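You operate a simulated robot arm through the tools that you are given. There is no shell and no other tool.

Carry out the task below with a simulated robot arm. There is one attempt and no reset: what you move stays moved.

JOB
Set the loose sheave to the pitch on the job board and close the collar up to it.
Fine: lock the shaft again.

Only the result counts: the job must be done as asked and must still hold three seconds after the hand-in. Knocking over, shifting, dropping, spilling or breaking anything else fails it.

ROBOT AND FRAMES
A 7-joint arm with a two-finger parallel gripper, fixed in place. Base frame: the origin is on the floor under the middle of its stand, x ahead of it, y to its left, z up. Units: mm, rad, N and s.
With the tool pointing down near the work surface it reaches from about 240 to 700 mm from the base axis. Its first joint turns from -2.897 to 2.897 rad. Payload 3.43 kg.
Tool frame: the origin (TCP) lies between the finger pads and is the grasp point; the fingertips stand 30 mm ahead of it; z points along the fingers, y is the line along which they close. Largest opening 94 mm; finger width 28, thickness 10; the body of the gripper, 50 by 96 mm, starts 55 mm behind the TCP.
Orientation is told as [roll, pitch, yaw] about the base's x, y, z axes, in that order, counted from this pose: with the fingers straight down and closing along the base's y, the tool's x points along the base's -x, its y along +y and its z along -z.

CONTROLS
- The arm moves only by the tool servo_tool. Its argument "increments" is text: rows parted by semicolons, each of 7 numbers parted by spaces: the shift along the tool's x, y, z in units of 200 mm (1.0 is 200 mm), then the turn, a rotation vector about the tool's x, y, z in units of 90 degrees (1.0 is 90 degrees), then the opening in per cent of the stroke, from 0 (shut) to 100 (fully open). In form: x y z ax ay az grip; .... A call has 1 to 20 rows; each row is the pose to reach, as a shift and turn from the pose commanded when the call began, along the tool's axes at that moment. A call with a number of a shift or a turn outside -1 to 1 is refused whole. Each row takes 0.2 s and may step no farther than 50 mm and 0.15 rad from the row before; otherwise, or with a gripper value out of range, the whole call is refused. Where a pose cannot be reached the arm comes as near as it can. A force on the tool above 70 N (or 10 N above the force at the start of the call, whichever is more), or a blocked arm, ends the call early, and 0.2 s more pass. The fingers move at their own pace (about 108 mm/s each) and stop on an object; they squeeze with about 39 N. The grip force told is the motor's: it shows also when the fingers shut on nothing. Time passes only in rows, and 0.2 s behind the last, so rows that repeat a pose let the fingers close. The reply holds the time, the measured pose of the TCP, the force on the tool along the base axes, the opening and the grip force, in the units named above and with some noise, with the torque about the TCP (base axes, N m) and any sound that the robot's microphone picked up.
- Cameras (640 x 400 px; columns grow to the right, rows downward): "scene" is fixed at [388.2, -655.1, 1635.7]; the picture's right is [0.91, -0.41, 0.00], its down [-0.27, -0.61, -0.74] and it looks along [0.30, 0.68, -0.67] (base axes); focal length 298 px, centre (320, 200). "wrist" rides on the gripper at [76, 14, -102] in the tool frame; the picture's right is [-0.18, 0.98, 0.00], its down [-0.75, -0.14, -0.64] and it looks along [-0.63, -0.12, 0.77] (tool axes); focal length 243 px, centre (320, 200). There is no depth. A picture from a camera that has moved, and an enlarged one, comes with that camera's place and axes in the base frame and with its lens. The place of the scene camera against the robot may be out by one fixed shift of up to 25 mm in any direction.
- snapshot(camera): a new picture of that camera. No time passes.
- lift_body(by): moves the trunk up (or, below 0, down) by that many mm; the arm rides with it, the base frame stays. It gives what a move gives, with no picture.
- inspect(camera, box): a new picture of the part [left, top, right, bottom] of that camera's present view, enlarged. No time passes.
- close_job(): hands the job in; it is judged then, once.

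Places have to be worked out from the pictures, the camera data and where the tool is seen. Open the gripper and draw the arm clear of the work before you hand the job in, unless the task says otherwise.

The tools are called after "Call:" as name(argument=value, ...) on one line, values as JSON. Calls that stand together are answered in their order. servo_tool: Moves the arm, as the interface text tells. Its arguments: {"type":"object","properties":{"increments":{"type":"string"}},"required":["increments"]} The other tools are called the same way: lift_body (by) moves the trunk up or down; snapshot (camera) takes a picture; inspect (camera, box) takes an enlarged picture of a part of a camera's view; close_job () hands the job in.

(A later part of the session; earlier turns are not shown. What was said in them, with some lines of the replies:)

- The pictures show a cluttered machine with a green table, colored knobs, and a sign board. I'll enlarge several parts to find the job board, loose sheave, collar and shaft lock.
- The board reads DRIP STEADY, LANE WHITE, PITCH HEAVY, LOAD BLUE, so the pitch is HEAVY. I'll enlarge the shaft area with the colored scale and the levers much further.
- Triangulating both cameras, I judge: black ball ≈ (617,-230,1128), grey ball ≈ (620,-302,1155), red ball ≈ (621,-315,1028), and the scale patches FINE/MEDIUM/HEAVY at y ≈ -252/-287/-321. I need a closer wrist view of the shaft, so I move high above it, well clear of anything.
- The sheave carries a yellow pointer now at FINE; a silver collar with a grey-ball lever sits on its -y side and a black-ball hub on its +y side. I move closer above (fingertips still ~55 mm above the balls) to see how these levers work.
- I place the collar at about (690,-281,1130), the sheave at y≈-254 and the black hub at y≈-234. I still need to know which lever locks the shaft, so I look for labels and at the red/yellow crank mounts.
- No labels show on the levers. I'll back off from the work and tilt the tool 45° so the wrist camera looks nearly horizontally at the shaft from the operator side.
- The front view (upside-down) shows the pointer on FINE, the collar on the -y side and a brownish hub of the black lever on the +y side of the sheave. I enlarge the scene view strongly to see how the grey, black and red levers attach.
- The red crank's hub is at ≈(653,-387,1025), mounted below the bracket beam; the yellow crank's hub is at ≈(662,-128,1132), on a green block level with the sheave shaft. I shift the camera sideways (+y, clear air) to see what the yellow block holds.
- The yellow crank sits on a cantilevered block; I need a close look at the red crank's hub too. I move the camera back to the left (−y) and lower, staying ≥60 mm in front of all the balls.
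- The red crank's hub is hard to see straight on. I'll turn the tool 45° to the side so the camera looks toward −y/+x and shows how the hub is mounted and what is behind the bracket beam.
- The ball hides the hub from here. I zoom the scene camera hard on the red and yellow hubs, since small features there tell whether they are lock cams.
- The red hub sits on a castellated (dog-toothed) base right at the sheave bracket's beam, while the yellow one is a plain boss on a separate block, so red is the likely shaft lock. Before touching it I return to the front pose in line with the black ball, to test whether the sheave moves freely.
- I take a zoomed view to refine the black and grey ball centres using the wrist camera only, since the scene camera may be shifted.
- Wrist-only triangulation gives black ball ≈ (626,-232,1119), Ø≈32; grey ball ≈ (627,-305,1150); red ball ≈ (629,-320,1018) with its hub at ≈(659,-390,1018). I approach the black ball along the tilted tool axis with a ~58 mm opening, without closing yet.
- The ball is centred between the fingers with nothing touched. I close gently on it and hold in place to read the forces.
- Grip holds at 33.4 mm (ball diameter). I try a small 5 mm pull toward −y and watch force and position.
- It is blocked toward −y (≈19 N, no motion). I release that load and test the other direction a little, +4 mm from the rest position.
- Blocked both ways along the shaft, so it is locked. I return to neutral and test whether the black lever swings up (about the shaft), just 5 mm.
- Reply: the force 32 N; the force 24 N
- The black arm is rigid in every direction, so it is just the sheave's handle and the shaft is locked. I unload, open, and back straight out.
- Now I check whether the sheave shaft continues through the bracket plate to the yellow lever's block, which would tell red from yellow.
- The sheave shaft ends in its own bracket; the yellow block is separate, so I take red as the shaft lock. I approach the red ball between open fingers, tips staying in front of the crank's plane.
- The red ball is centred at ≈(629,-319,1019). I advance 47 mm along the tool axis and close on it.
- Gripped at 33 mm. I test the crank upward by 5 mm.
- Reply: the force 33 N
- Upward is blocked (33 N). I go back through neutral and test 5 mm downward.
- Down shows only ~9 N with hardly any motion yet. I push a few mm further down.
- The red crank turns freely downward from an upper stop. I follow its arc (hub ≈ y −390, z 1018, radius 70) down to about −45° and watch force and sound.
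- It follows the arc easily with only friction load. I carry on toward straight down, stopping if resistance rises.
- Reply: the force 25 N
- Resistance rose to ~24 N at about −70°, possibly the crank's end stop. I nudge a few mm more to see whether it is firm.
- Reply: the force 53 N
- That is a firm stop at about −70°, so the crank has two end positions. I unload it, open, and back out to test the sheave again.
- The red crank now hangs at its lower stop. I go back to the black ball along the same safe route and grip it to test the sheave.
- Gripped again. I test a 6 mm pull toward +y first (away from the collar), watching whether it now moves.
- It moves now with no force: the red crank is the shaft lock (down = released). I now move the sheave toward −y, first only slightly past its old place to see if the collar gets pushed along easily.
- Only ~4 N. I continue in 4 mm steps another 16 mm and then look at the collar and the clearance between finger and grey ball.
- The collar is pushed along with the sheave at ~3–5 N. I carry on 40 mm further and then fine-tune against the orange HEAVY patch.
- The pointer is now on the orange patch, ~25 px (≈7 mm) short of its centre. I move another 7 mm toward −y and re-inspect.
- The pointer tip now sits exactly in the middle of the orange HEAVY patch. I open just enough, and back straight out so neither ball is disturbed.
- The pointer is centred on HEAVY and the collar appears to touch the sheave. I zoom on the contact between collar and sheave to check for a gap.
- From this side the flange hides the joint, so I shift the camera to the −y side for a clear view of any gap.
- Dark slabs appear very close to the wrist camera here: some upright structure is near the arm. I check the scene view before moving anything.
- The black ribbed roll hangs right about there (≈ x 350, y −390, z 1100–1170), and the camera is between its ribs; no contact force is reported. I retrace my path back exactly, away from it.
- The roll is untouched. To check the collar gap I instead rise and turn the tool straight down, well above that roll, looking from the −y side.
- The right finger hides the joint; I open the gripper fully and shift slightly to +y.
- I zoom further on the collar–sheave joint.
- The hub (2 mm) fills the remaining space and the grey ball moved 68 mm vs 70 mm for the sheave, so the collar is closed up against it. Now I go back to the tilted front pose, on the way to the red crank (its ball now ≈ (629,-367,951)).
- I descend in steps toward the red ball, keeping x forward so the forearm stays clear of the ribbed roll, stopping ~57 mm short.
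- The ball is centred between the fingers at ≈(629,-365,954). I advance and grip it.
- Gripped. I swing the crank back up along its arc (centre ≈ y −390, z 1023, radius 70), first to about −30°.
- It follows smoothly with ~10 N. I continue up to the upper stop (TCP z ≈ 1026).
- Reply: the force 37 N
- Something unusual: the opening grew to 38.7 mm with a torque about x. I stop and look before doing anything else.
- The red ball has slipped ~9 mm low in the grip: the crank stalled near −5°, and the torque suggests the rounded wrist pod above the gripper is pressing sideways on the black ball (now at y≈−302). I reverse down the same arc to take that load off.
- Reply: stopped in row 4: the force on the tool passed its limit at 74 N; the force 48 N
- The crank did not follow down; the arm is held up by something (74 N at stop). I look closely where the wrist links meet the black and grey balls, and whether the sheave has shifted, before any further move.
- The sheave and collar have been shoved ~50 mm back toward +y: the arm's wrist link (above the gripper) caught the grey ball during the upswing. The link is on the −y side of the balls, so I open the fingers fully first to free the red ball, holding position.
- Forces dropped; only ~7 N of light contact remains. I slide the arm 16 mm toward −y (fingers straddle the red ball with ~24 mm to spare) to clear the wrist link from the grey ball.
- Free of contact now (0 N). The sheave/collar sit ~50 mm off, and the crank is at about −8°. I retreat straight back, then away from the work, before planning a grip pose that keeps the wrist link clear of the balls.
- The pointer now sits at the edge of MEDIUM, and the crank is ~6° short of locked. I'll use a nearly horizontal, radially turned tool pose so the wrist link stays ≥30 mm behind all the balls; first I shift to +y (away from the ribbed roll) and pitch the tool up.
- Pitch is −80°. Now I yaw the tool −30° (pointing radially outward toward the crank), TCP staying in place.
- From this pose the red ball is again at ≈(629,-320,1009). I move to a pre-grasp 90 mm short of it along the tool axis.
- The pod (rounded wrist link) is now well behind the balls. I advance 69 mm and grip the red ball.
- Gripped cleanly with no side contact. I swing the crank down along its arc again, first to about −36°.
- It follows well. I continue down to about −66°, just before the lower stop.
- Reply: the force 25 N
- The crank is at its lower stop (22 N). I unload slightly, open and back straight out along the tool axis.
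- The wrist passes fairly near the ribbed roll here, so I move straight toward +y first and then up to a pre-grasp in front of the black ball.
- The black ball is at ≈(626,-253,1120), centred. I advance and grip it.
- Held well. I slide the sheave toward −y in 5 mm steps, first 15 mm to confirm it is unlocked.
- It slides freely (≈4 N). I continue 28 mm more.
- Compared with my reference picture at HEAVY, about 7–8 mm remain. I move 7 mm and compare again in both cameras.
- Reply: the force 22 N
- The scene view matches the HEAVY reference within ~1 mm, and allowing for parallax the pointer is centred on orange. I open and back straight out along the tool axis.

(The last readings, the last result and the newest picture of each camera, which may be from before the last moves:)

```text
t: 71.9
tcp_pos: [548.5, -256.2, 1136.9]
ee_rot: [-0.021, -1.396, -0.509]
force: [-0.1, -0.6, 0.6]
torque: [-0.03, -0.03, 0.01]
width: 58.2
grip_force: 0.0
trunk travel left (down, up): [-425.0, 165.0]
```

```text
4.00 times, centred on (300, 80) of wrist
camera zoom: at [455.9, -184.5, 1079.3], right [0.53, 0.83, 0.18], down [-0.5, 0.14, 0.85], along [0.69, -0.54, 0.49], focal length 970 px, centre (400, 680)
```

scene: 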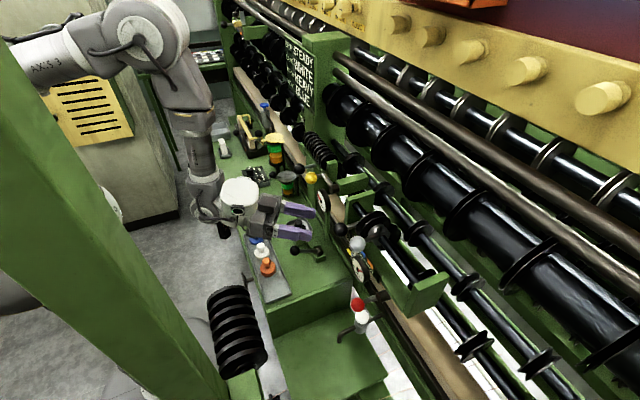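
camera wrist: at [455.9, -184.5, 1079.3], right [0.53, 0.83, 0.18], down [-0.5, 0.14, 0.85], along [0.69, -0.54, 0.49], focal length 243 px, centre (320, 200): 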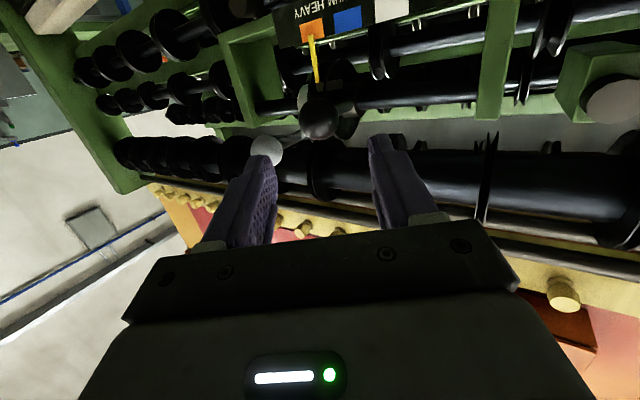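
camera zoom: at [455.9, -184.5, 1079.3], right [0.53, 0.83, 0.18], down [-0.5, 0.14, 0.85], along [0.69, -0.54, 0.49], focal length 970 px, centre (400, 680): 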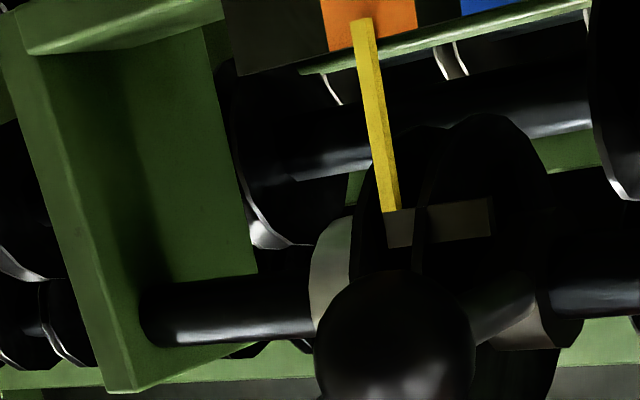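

Nothing moved on release; pointer, collar and sheave are in place. I descend in front of the crank again with the same horizontal pose to a pre-grasp at its lowered ball (≈(630,-358,958)).

Call:
servo_tool(increments="0.19 0 0.032 0 0 0 70; 0.377 0.0008 0.0643 0 0 0 70; 0.56 -0.003 0.117 0 0 0 70; 0.7365 -0.007 0.169 0 0 0 70; 0.753 -0.118 0.298 0 0 0 70; 0.77 -0.2283 0.4274 0 0 0 70")

Call:
snapshot(camera="wrist")

Call:
inspect(camera="scene", box=[200, 200, 400, 325])

```text
t: 73.3
tcp_pos: [575.4, -325.9, 969.6]
ee_rot: [-0.021, -1.396, -0.507]
force: [0.0, -0.2, -0.4]
torque: [-0.01, -0.02, 0.01]
width: 65.9
grip_force: 0.1
trunk travel left (down, up): [-425.0, 165.0]
```

```text
taken
camera wrist: at [482.5, -254.8, 912.9], right [0.53, 0.83, 0.18], down [-0.5, 0.13, 0.85], along [0.69, -0.54, 0.49], focal length 243 px, centre (320, 200)
```

wrist: 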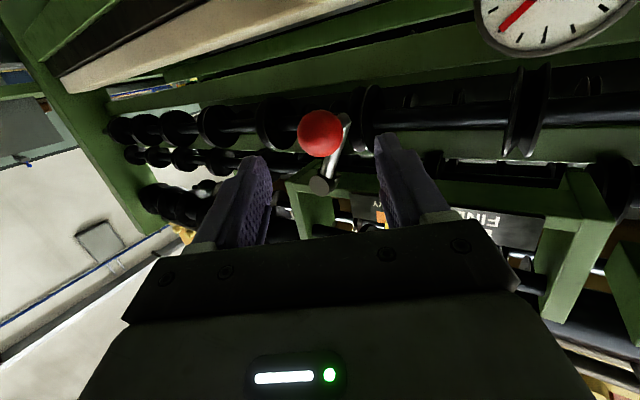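

```text
3.20 times, centred on (300, 262) of scene
camera zoom: at [388.2, -655.1, 1635.7], right [0.91, -0.41, 0.0], down [-0.27, -0.61, -0.74], along [0.3, 0.68, -0.67], focal length 953 px, centre (384, 0)
```

zoom: 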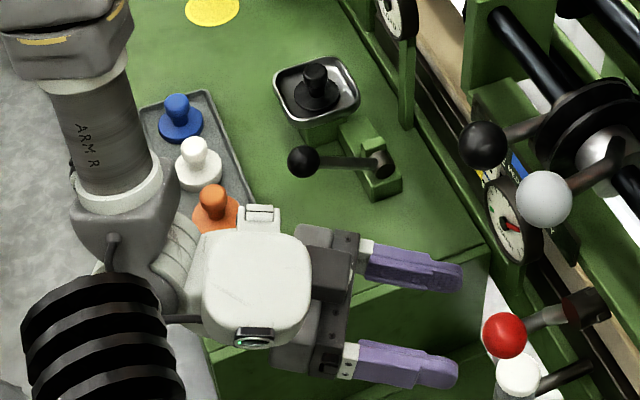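

Ball centred at ≈(630,-357,958), no contact. I advance 44 mm and grip.

Call:
servo_tool(increments="0 0.003 0.11 0 0 0 70; 0 0.007 0.2185 0 0 0 70; 0 0.007 0.2185 0 0 0 45; 0 0.007 0.2185 0 0 0 20; 0 0.007 0.2185 0 0 0 20; 0 0.007 0.2185 0 0 0 20")

```text
t: 74.7
tcp_pos: [612.0, -346.7, 961.6]
ee_rot: [-0.025, -1.396, -0.508]
force: [-0.3, -1.8, -0.2]
torque: [0.07, 0.08, -0.02]
width: 32.8
grip_force: 44.9
trunk travel left (down, up): [-425.0, 165.0]
```

Gripped. I swing the crank up along its arc to about −30° first, checking for any stray contact.

Call:
servo_tool(increments="-0.017 0.0262 -0.0187 0 0 0 20; -0.037 0.0505 -0.037 0 0 0 20; -0.0598 0.0728 -0.0544 0 0 0 20; -0.0857 0.0925 -0.0707 0 0 0 20; -0.1139 0.1091 -0.0857 0 0 0 20")

Call:
inspect(camera="scene", box=[240, 200, 420, 312])

```text
t: 75.9
tcp_pos: [611.2, -322.1, 986.3]
ee_rot: [-0.021, -1.393, -0.509]
force: [-11.9, -7.4, -10.9]
torque: [0.93, 0.99, -0.38]
width: 32.9
grip_force: 45.0
trunk travel left (down, up): [-425.0, 165.0]
```

```text
3.56 times, centred on (330, 256) of scene
camera zoom: at [388.2, -655.1, 1635.7], right [0.91, -0.41, 0.0], down [-0.27, -0.61, -0.74], along [0.3, 0.68, -0.67], focal length 1058 px, centre (284, 1)
```

zoom: 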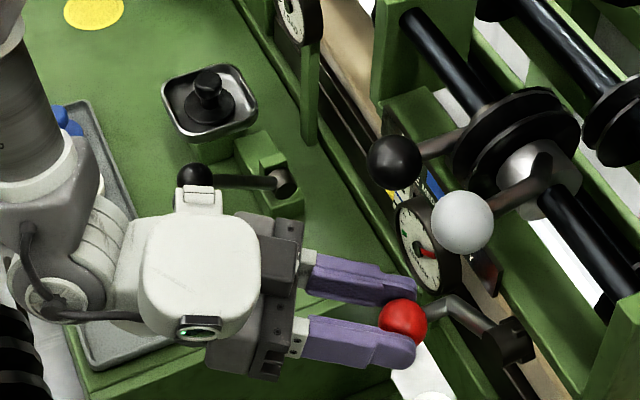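

All clear of the balls. I continue up to the upper stop (expected TCP z ≈ 1022).

Call:
servo_tool(increments="-0.0308 0.0146 -0.0141 0 0 0 20; -0.063 0.0256 -0.0263 0 0 0 20; -0.0964 0.0337 -0.037 0 0 0 20; -0.1317 0.0384 -0.0458 0 0 0 20; -0.1668 0.04 -0.0528 0 0 0 20; -0.178 0.04 -0.0547 0 0 0 20")

Call:
inspect(camera="scene", box=[240, 200, 420, 312])

```text
t: 77.3
tcp_pos: [613.8, -310.6, 1023.6]
ee_rot: [-0.022, -1.395, -0.509]
force: [-10.1, 1.0, -14.2]
torque: [0.97, 1.02, -0.01]
width: 32.8
grip_force: 44.9
trunk travel left (down, up): [-425.0, 165.0]
```

```text
3.56 times, centred on (330, 256) of scene
camera zoom: at [388.2, -655.1, 1635.7], right [0.91, -0.41, 0.0], down [-0.27, -0.61, -0.74], along [0.3, 0.68, -0.67], focal length 1058 px, centre (284, 1)
```

zoom: 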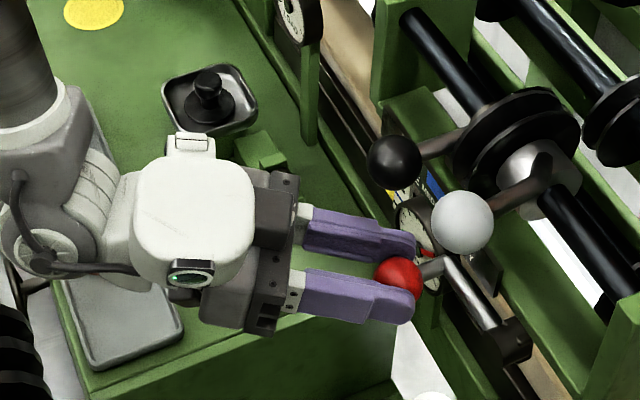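

The crank is near its upper position. I press 5 mm further up to seat it firmly against the stop.

Call:
servo_tool(increments="-0.012 0 -0.002 0 0 0 20; -0.0245 0 -0.0042 0 0 0 20; -0.0245 0 -0.0042 0 0 0 20")

Call:
inspect(camera="wrist", box=[240, 90, 400, 220])

```text
t: 78.1
tcp_pos: [613.8, -310.5, 1029.4]
ee_rot: [-0.026, -1.394, -0.503]
force: [-6.5, 3.9, -13.7]
torque: [0.96, 1.0, 0.11]
width: 32.9
grip_force: 44.6
trunk travel left (down, up): [-425.0, 165.0]
```

```text
3.08 times, centred on (320, 155) of wrist
camera zoom: at [521.1, -239.5, 972.5], right [0.52, 0.83, 0.18], down [-0.5, 0.13, 0.85], along [0.69, -0.54, 0.49], focal length 746 px, centre (320, 338)
```

zoom: 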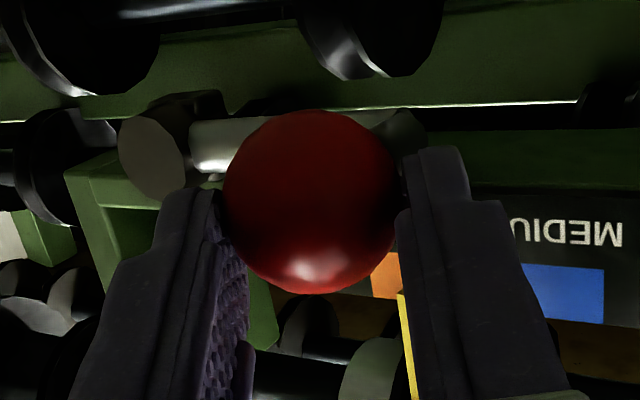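

The ball is now at z ≈ 1019, the original locked height, though it slid ~5 mm in the grip. I press a little more to feel whether the stop is reached.

Call:
servo_tool(increments="-0.012 0 -0.002 0 0 0 20; -0.022 0 -0.0038 0 0 0 20; -0.022 0 -0.0038 0 0 0 20")

Call:
inspect(camera="wrist", box=[240, 90, 400, 220])

Call:
inspect(camera="scene", box=[330, 240, 410, 290])

```text
t: 78.9
tcp_pos: [614.9, -311.4, 1031.5]
ee_rot: [-0.029, -1.392, -0.502]
force: [-6.4, 6.6, -24.3]
torque: [0.34, 0.35, 0.09]
width: 32.8
grip_force: 44.8
trunk travel left (down, up): [-425.0, 165.0]
```

```text
3.08 times, centred on (320, 155) of wrist
camera zoom: at [521.1, -239.5, 975.3], right [0.53, 0.83, 0.18], down [-0.5, 0.13, 0.86], along [0.69, -0.54, 0.48], focal length 746 px, centre (320, 338)
```

zoom: 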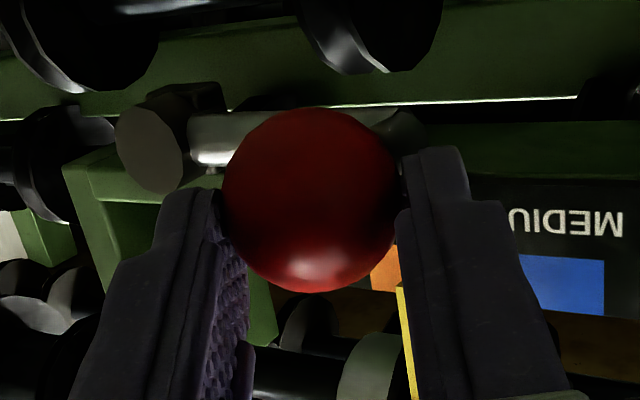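

```text
8.00 times, centred on (370, 265) of scene
camera zoom: at [388.2, -655.1, 1635.7], right [0.91, -0.41, 0.0], down [-0.27, -0.61, -0.74], along [0.3, 0.68, -0.67], focal length 2382 px, centre (-80, -320)
```

zoom: 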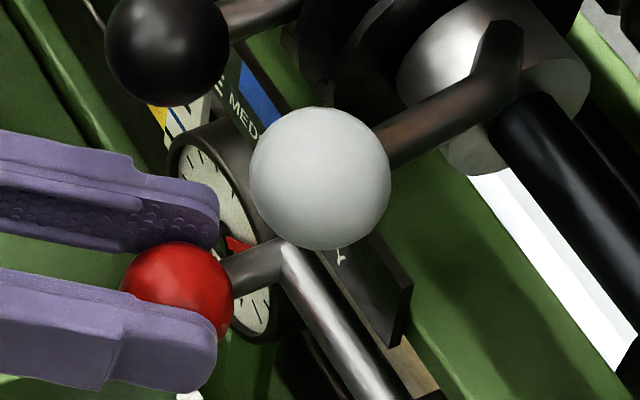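

The crank matches its original locked picture and pushes back (24 N). I open the fingers here and then check that the crank stays up before retreating.

Call:
servo_tool(increments="0 0 0 0 0 0 40; 0 0 0 0 0 0 68; 0 0 0 0 0 0 68")

Call:
inspect(camera="scene", box=[330, 240, 410, 290])

Call:
inspect(camera="wrist", box=[240, 90, 400, 220])

```text
t: 79.7
tcp_pos: [613.4, -311.6, 1032.8]
ee_rot: [-0.026, -1.395, -0.504]
force: [-0.8, 0.6, -0.1]
torque: [0.03, 0.0, 0.0]
width: 63.8
grip_force: 0.1
trunk travel left (down, up): [-425.0, 165.0]
```

```text
8.00 times, centred on (370, 265) of scene
camera zoom: at [388.2, -655.1, 1635.7], right [0.91, -0.41, 0.0], down [-0.27, -0.61, -0.74], along [0.3, 0.68, -0.67], focal length 2382 px, centre (-80, -320)
```

zoom: 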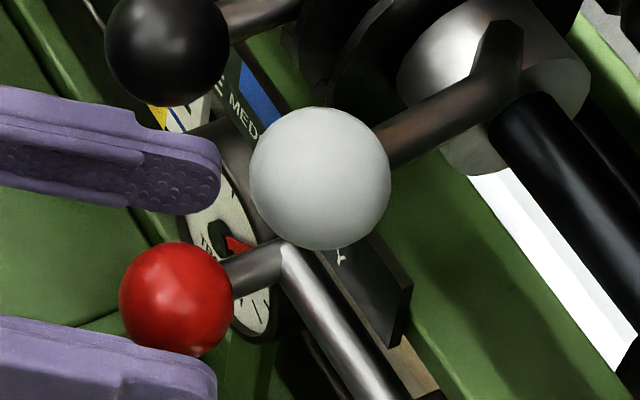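

```text
3.08 times, centred on (320, 155) of wrist
camera zoom: at [521.1, -240.1, 977.1], right [0.53, 0.83, 0.18], down [-0.5, 0.14, 0.85], along [0.69, -0.54, 0.49], focal length 746 px, centre (320, 338)
```

zoom: 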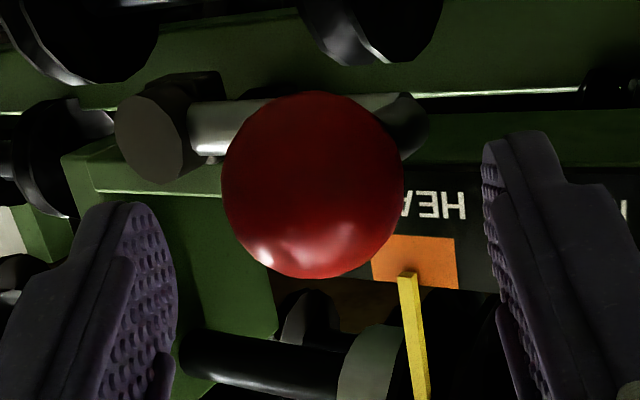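

The crank stays exactly at its original locked position. I back straight out along the tool axis and then away from the work.

Call:
servo_tool(increments="0 0 -0.1 0 0 0 68; 0 0 -0.22 0 0 0 68; 0 0 -0.36 0 0 0 68; 0 0.15 -0.42 0 0 0 68; -0.1 0.3 -0.47 0 0 0 68; -0.25 0.4 -0.5 0 0 0 68")

Call:
snapshot(camera="wrist")

Call:
inspect(camera="scene", box=[365, 225, 405, 265])

Call:
inspect(camera="scene", box=[330, 240, 410, 290])

```text
t: 81.1
tcp_pos: [575.9, -195.7, 1099.7]
ee_rot: [-0.027, -1.395, -0.506]
force: [0.0, -0.1, 0.0]
torque: [-0.01, -0.01, -0.04]
width: 64.1
grip_force: 0.1
trunk travel left (down, up): [-425.0, 165.0]
```

```text
taken
camera wrist: at [483.4, -124.5, 1043.4], right [0.53, 0.83, 0.18], down [-0.5, 0.14, 0.85], along [0.69, -0.54, 0.49], focal length 243 px, centre (320, 200)
```

wrist: 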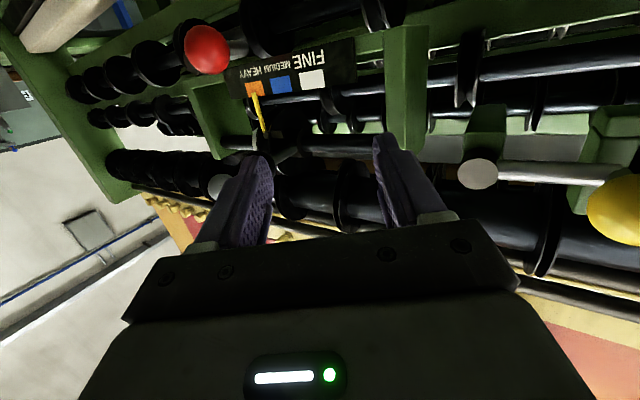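

```text
10.00 times, centred on (385, 245) of scene
camera zoom: at [388.2, -655.1, 1635.7], right [0.91, -0.41, 0.0], down [-0.27, -0.61, -0.74], along [0.3, 0.68, -0.67], focal length 2977 px, centre (-330, -250)
```

zoom: 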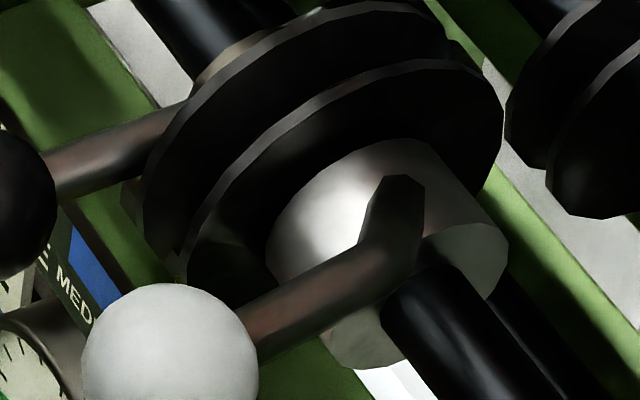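

```text
8.00 times, centred on (370, 265) of scene
camera zoom: at [388.2, -655.1, 1635.7], right [0.91, -0.41, 0.0], down [-0.27, -0.61, -0.74], along [0.3, 0.68, -0.67], focal length 2382 px, centre (-80, -320)
```

zoom: 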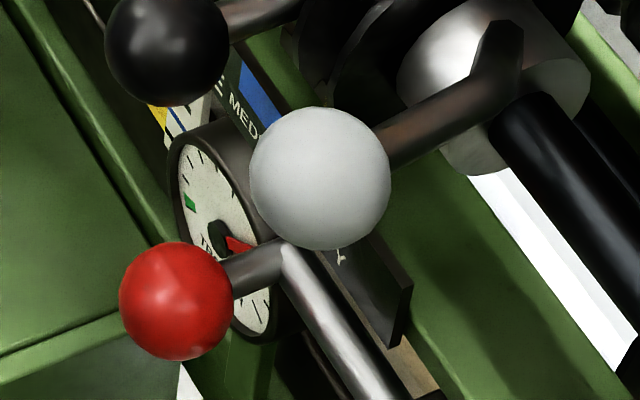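

Everything matches: crank at its locked place, sheave and collar unchanged. For a final head-on check I turn the tool back to the front-facing view, staying on the +y side of the ribbed roll.

Call:
servo_tool(increments="-0.0525 -0.056 -0.058 -0.0816 0 -0.0139 68; -0.105 -0.112 -0.116 -0.1632 0 -0.0279 68; -0.1575 -0.168 -0.174 -0.2447 0 -0.0418 68; -0.21 -0.2235 -0.2325 -0.3263 0 -0.0557 68")

Call:
servo_tool(increments="0 0 0 0 0.09 0 68; 0 0 0 0 0.18 0 68; 0 0 0 0 0.27 0 68; 0 0 0 0 0.33 0 68; 0 0 0 0 0.385 0 68")

Call:
snapshot(camera="wrist")

```text
t: 82.1
tcp_pos: [521.0, -215.8, 1148.9]
ee_rot: [0.004, -1.394, -0.014]
force: [0.0, -0.4, -0.3]
torque: [0.01, -0.02, 0.01]
width: 63.7
grip_force: 0.1
trunk travel left (down, up): [-425.0, 165.0]
```

```text
t: 83.3
tcp_pos: [520.7, -216.6, 1148.6]
ee_rot: [-0.003, -0.788, -0.011]
force: [-0.2, 0.6, -0.5]
torque: [0.03, 0.0, -0.04]
width: 63.7
grip_force: 0.1
trunk travel left (down, up): [-425.0, 165.0]
```

```text
taken
camera wrist: at [393.0, -198.5, 1168.2], right [0.14, 0.98, 0.13], down [0.08, -0.14, 0.99], along [0.99, -0.13, -0.09], focal length 243 px, centre (320, 200)
```

wrist: 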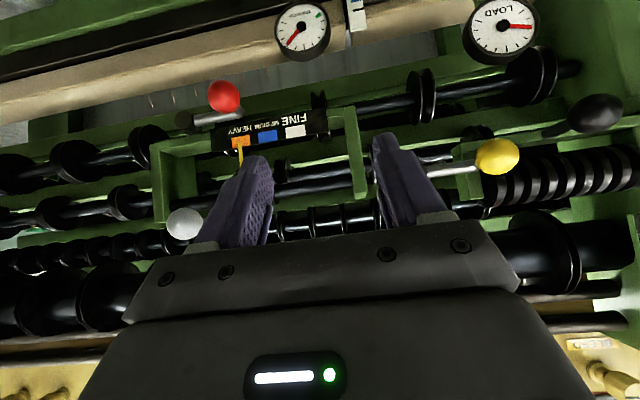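

Now I shift to the known safe viewing place (y ≈ −302) for the head-on check of pointer and collar.

Call:
servo_tool(increments="-0.03 -0.15 -0.05 0 0 0 100; -0.06 -0.3 -0.095 0 0 0 100; -0.06 -0.43 -0.095 0 0 0 100")

Call:
inspect(camera="wrist", box=[240, 80, 360, 200])

Call:
inspect(camera="wrist", box=[275, 95, 335, 133])

```text
t: 84.1
tcp_pos: [514.4, -302.2, 1172.3]
ee_rot: [-0.002, -0.788, -0.01]
force: [0.2, 0.0, -0.3]
torque: [0.02, 0.0, 0.0]
width: 94.1
grip_force: 0.1
trunk travel left (down, up): [-425.0, 165.0]
```

```text
3.33 times, centred on (300, 140) of wrist
camera zoom: at [387.4, -285.5, 1190.0], right [0.14, 0.98, 0.13], down [0.07, -0.14, 0.99], along [0.99, -0.13, -0.09], focal length 809 px, centre (387, 400)
```

zoom: 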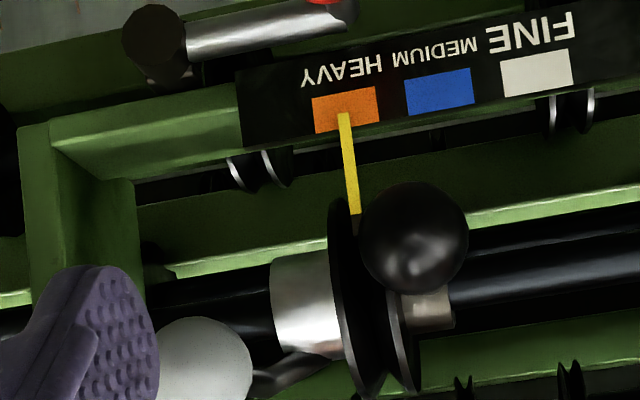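

```text
10.53 times, centred on (305, 114) of wrist
camera zoom: at [387.4, -285.5, 1190.0], right [0.14, 0.98, 0.13], down [0.07, -0.14, 0.99], along [0.99, -0.13, -0.09], focal length 2554 px, centre (478, 1105)
```

zoom: 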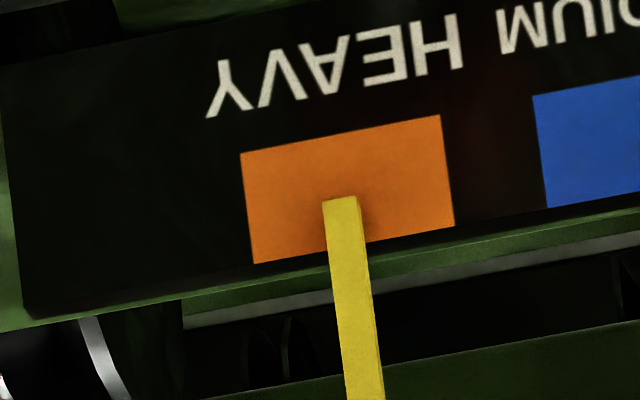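

The pointer is centred on HEAVY within about half a millimetre, the collar abuts the sheave, and the crank is horizontal again. I draw the arm up and back, away from the work, with the gripper open.

Call:
servo_tool(increments="-0.02 0.08 -0.12 0 0.07 0 100; -0.04 0.18 -0.24 0 0.14 0 100; -0.06 0.28 -0.36 0 0.21 0 100; -0.08 0.38 -0.48 0 0.28 0 100; -0.1 0.48 -0.6 0 0.35 0 100; -0.12 0.57 -0.72 0 0.43 0 100; -0.144 0.65 -0.848 0 0.5 0 100; -0.144 0.65 -0.848 0 0.5 0 100")

Call:
snapshot(camera="scene")

Call:
inspect(camera="scene", box=[280, 150, 460, 320])

Call:
inspect(camera="scene", box=[200, 210, 400, 400])

```text
t: 85.9
tcp_pos: [415.3, -170.8, 1311.6]
ee_rot: [0.001, -0.002, -0.012]
force: [0.5, 0.1, -0.3]
torque: [0.0, -0.04, -0.03]
width: 93.9
grip_force: 0.0
trunk travel left (down, up): [-425.0, 165.0]
```

```text
taken
```

scene: 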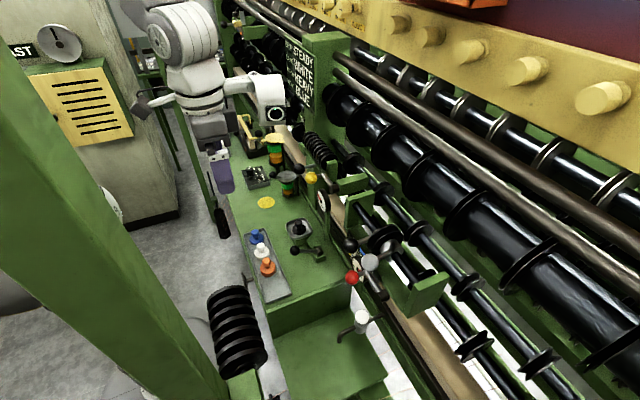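

```text
2.35 times, centred on (370, 235) of scene
camera zoom: at [388.2, -655.1, 1635.7], right [0.91, -0.41, 0.0], down [-0.27, -0.61, -0.74], along [0.3, 0.68, -0.67], focal length 700 px, centre (202, 118)
```

zoom: 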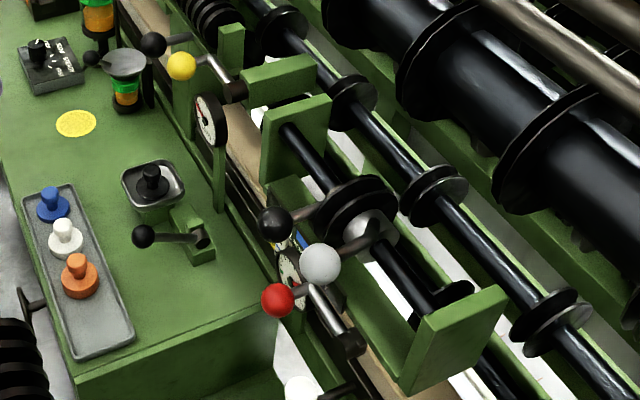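

```text
2.11 times, centred on (300, 305) of scene
camera zoom: at [388.2, -655.1, 1635.7], right [0.91, -0.41, 0.0], down [-0.27, -0.61, -0.74], along [0.3, 0.68, -0.67], focal length 627 px, centre (362, -21)
```

zoom: 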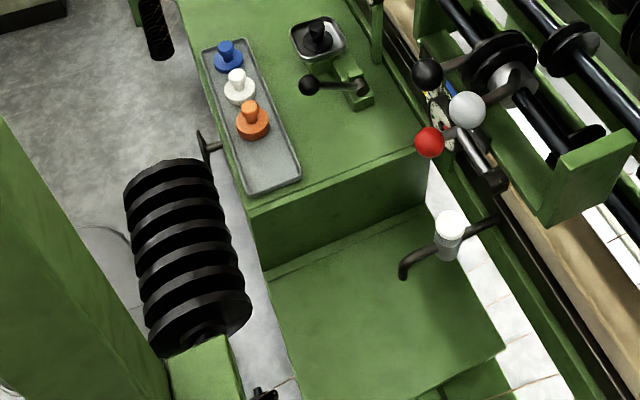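

All other items look exactly as at the start, the sheave is on HEAVY with the collar against it, and the red shaft lock is back at its stop. The arm is clear with the gripper open, so I hand the job in.

Call:
close_job()

```text
The job is handed in.
```

The job is handed in: the loose sheave is set to HEAVY, as the job board asks, the collar is closed up against it, and the shaft lock is back up. I don't have the verdict.

- **Sheave:** the pointer sits on the orange HEAVY patch, within about half a millimetre of centre.
- **Collar:** the sheave pushed it along the shaft, so the two are touching.
- **Lock:** the red crank is the shaft lock. I released it to slide the sheave, then pressed it back up to its stop. It matches its position at the start, but I did not nudge the sheave afterwards to confirm it holds.

**Mistakes on the way:**
- While I was first raising the crank, the arm's wrist caught the collar's grey ball. That pushed the collar and sheave about 50 mm back. I freed the arm, lowered the crank and slid the sheave to HEAVY again. I then locked it from a different angle that kept the wrist clear.
- The wrist camera also ended up between the ribs of the black roll for a moment. No contact force was reported, and the roll looked the same afterwards.

In the last overview pictures everything else looked as it did at the start. The gripper is open and the arm is clear of the work.
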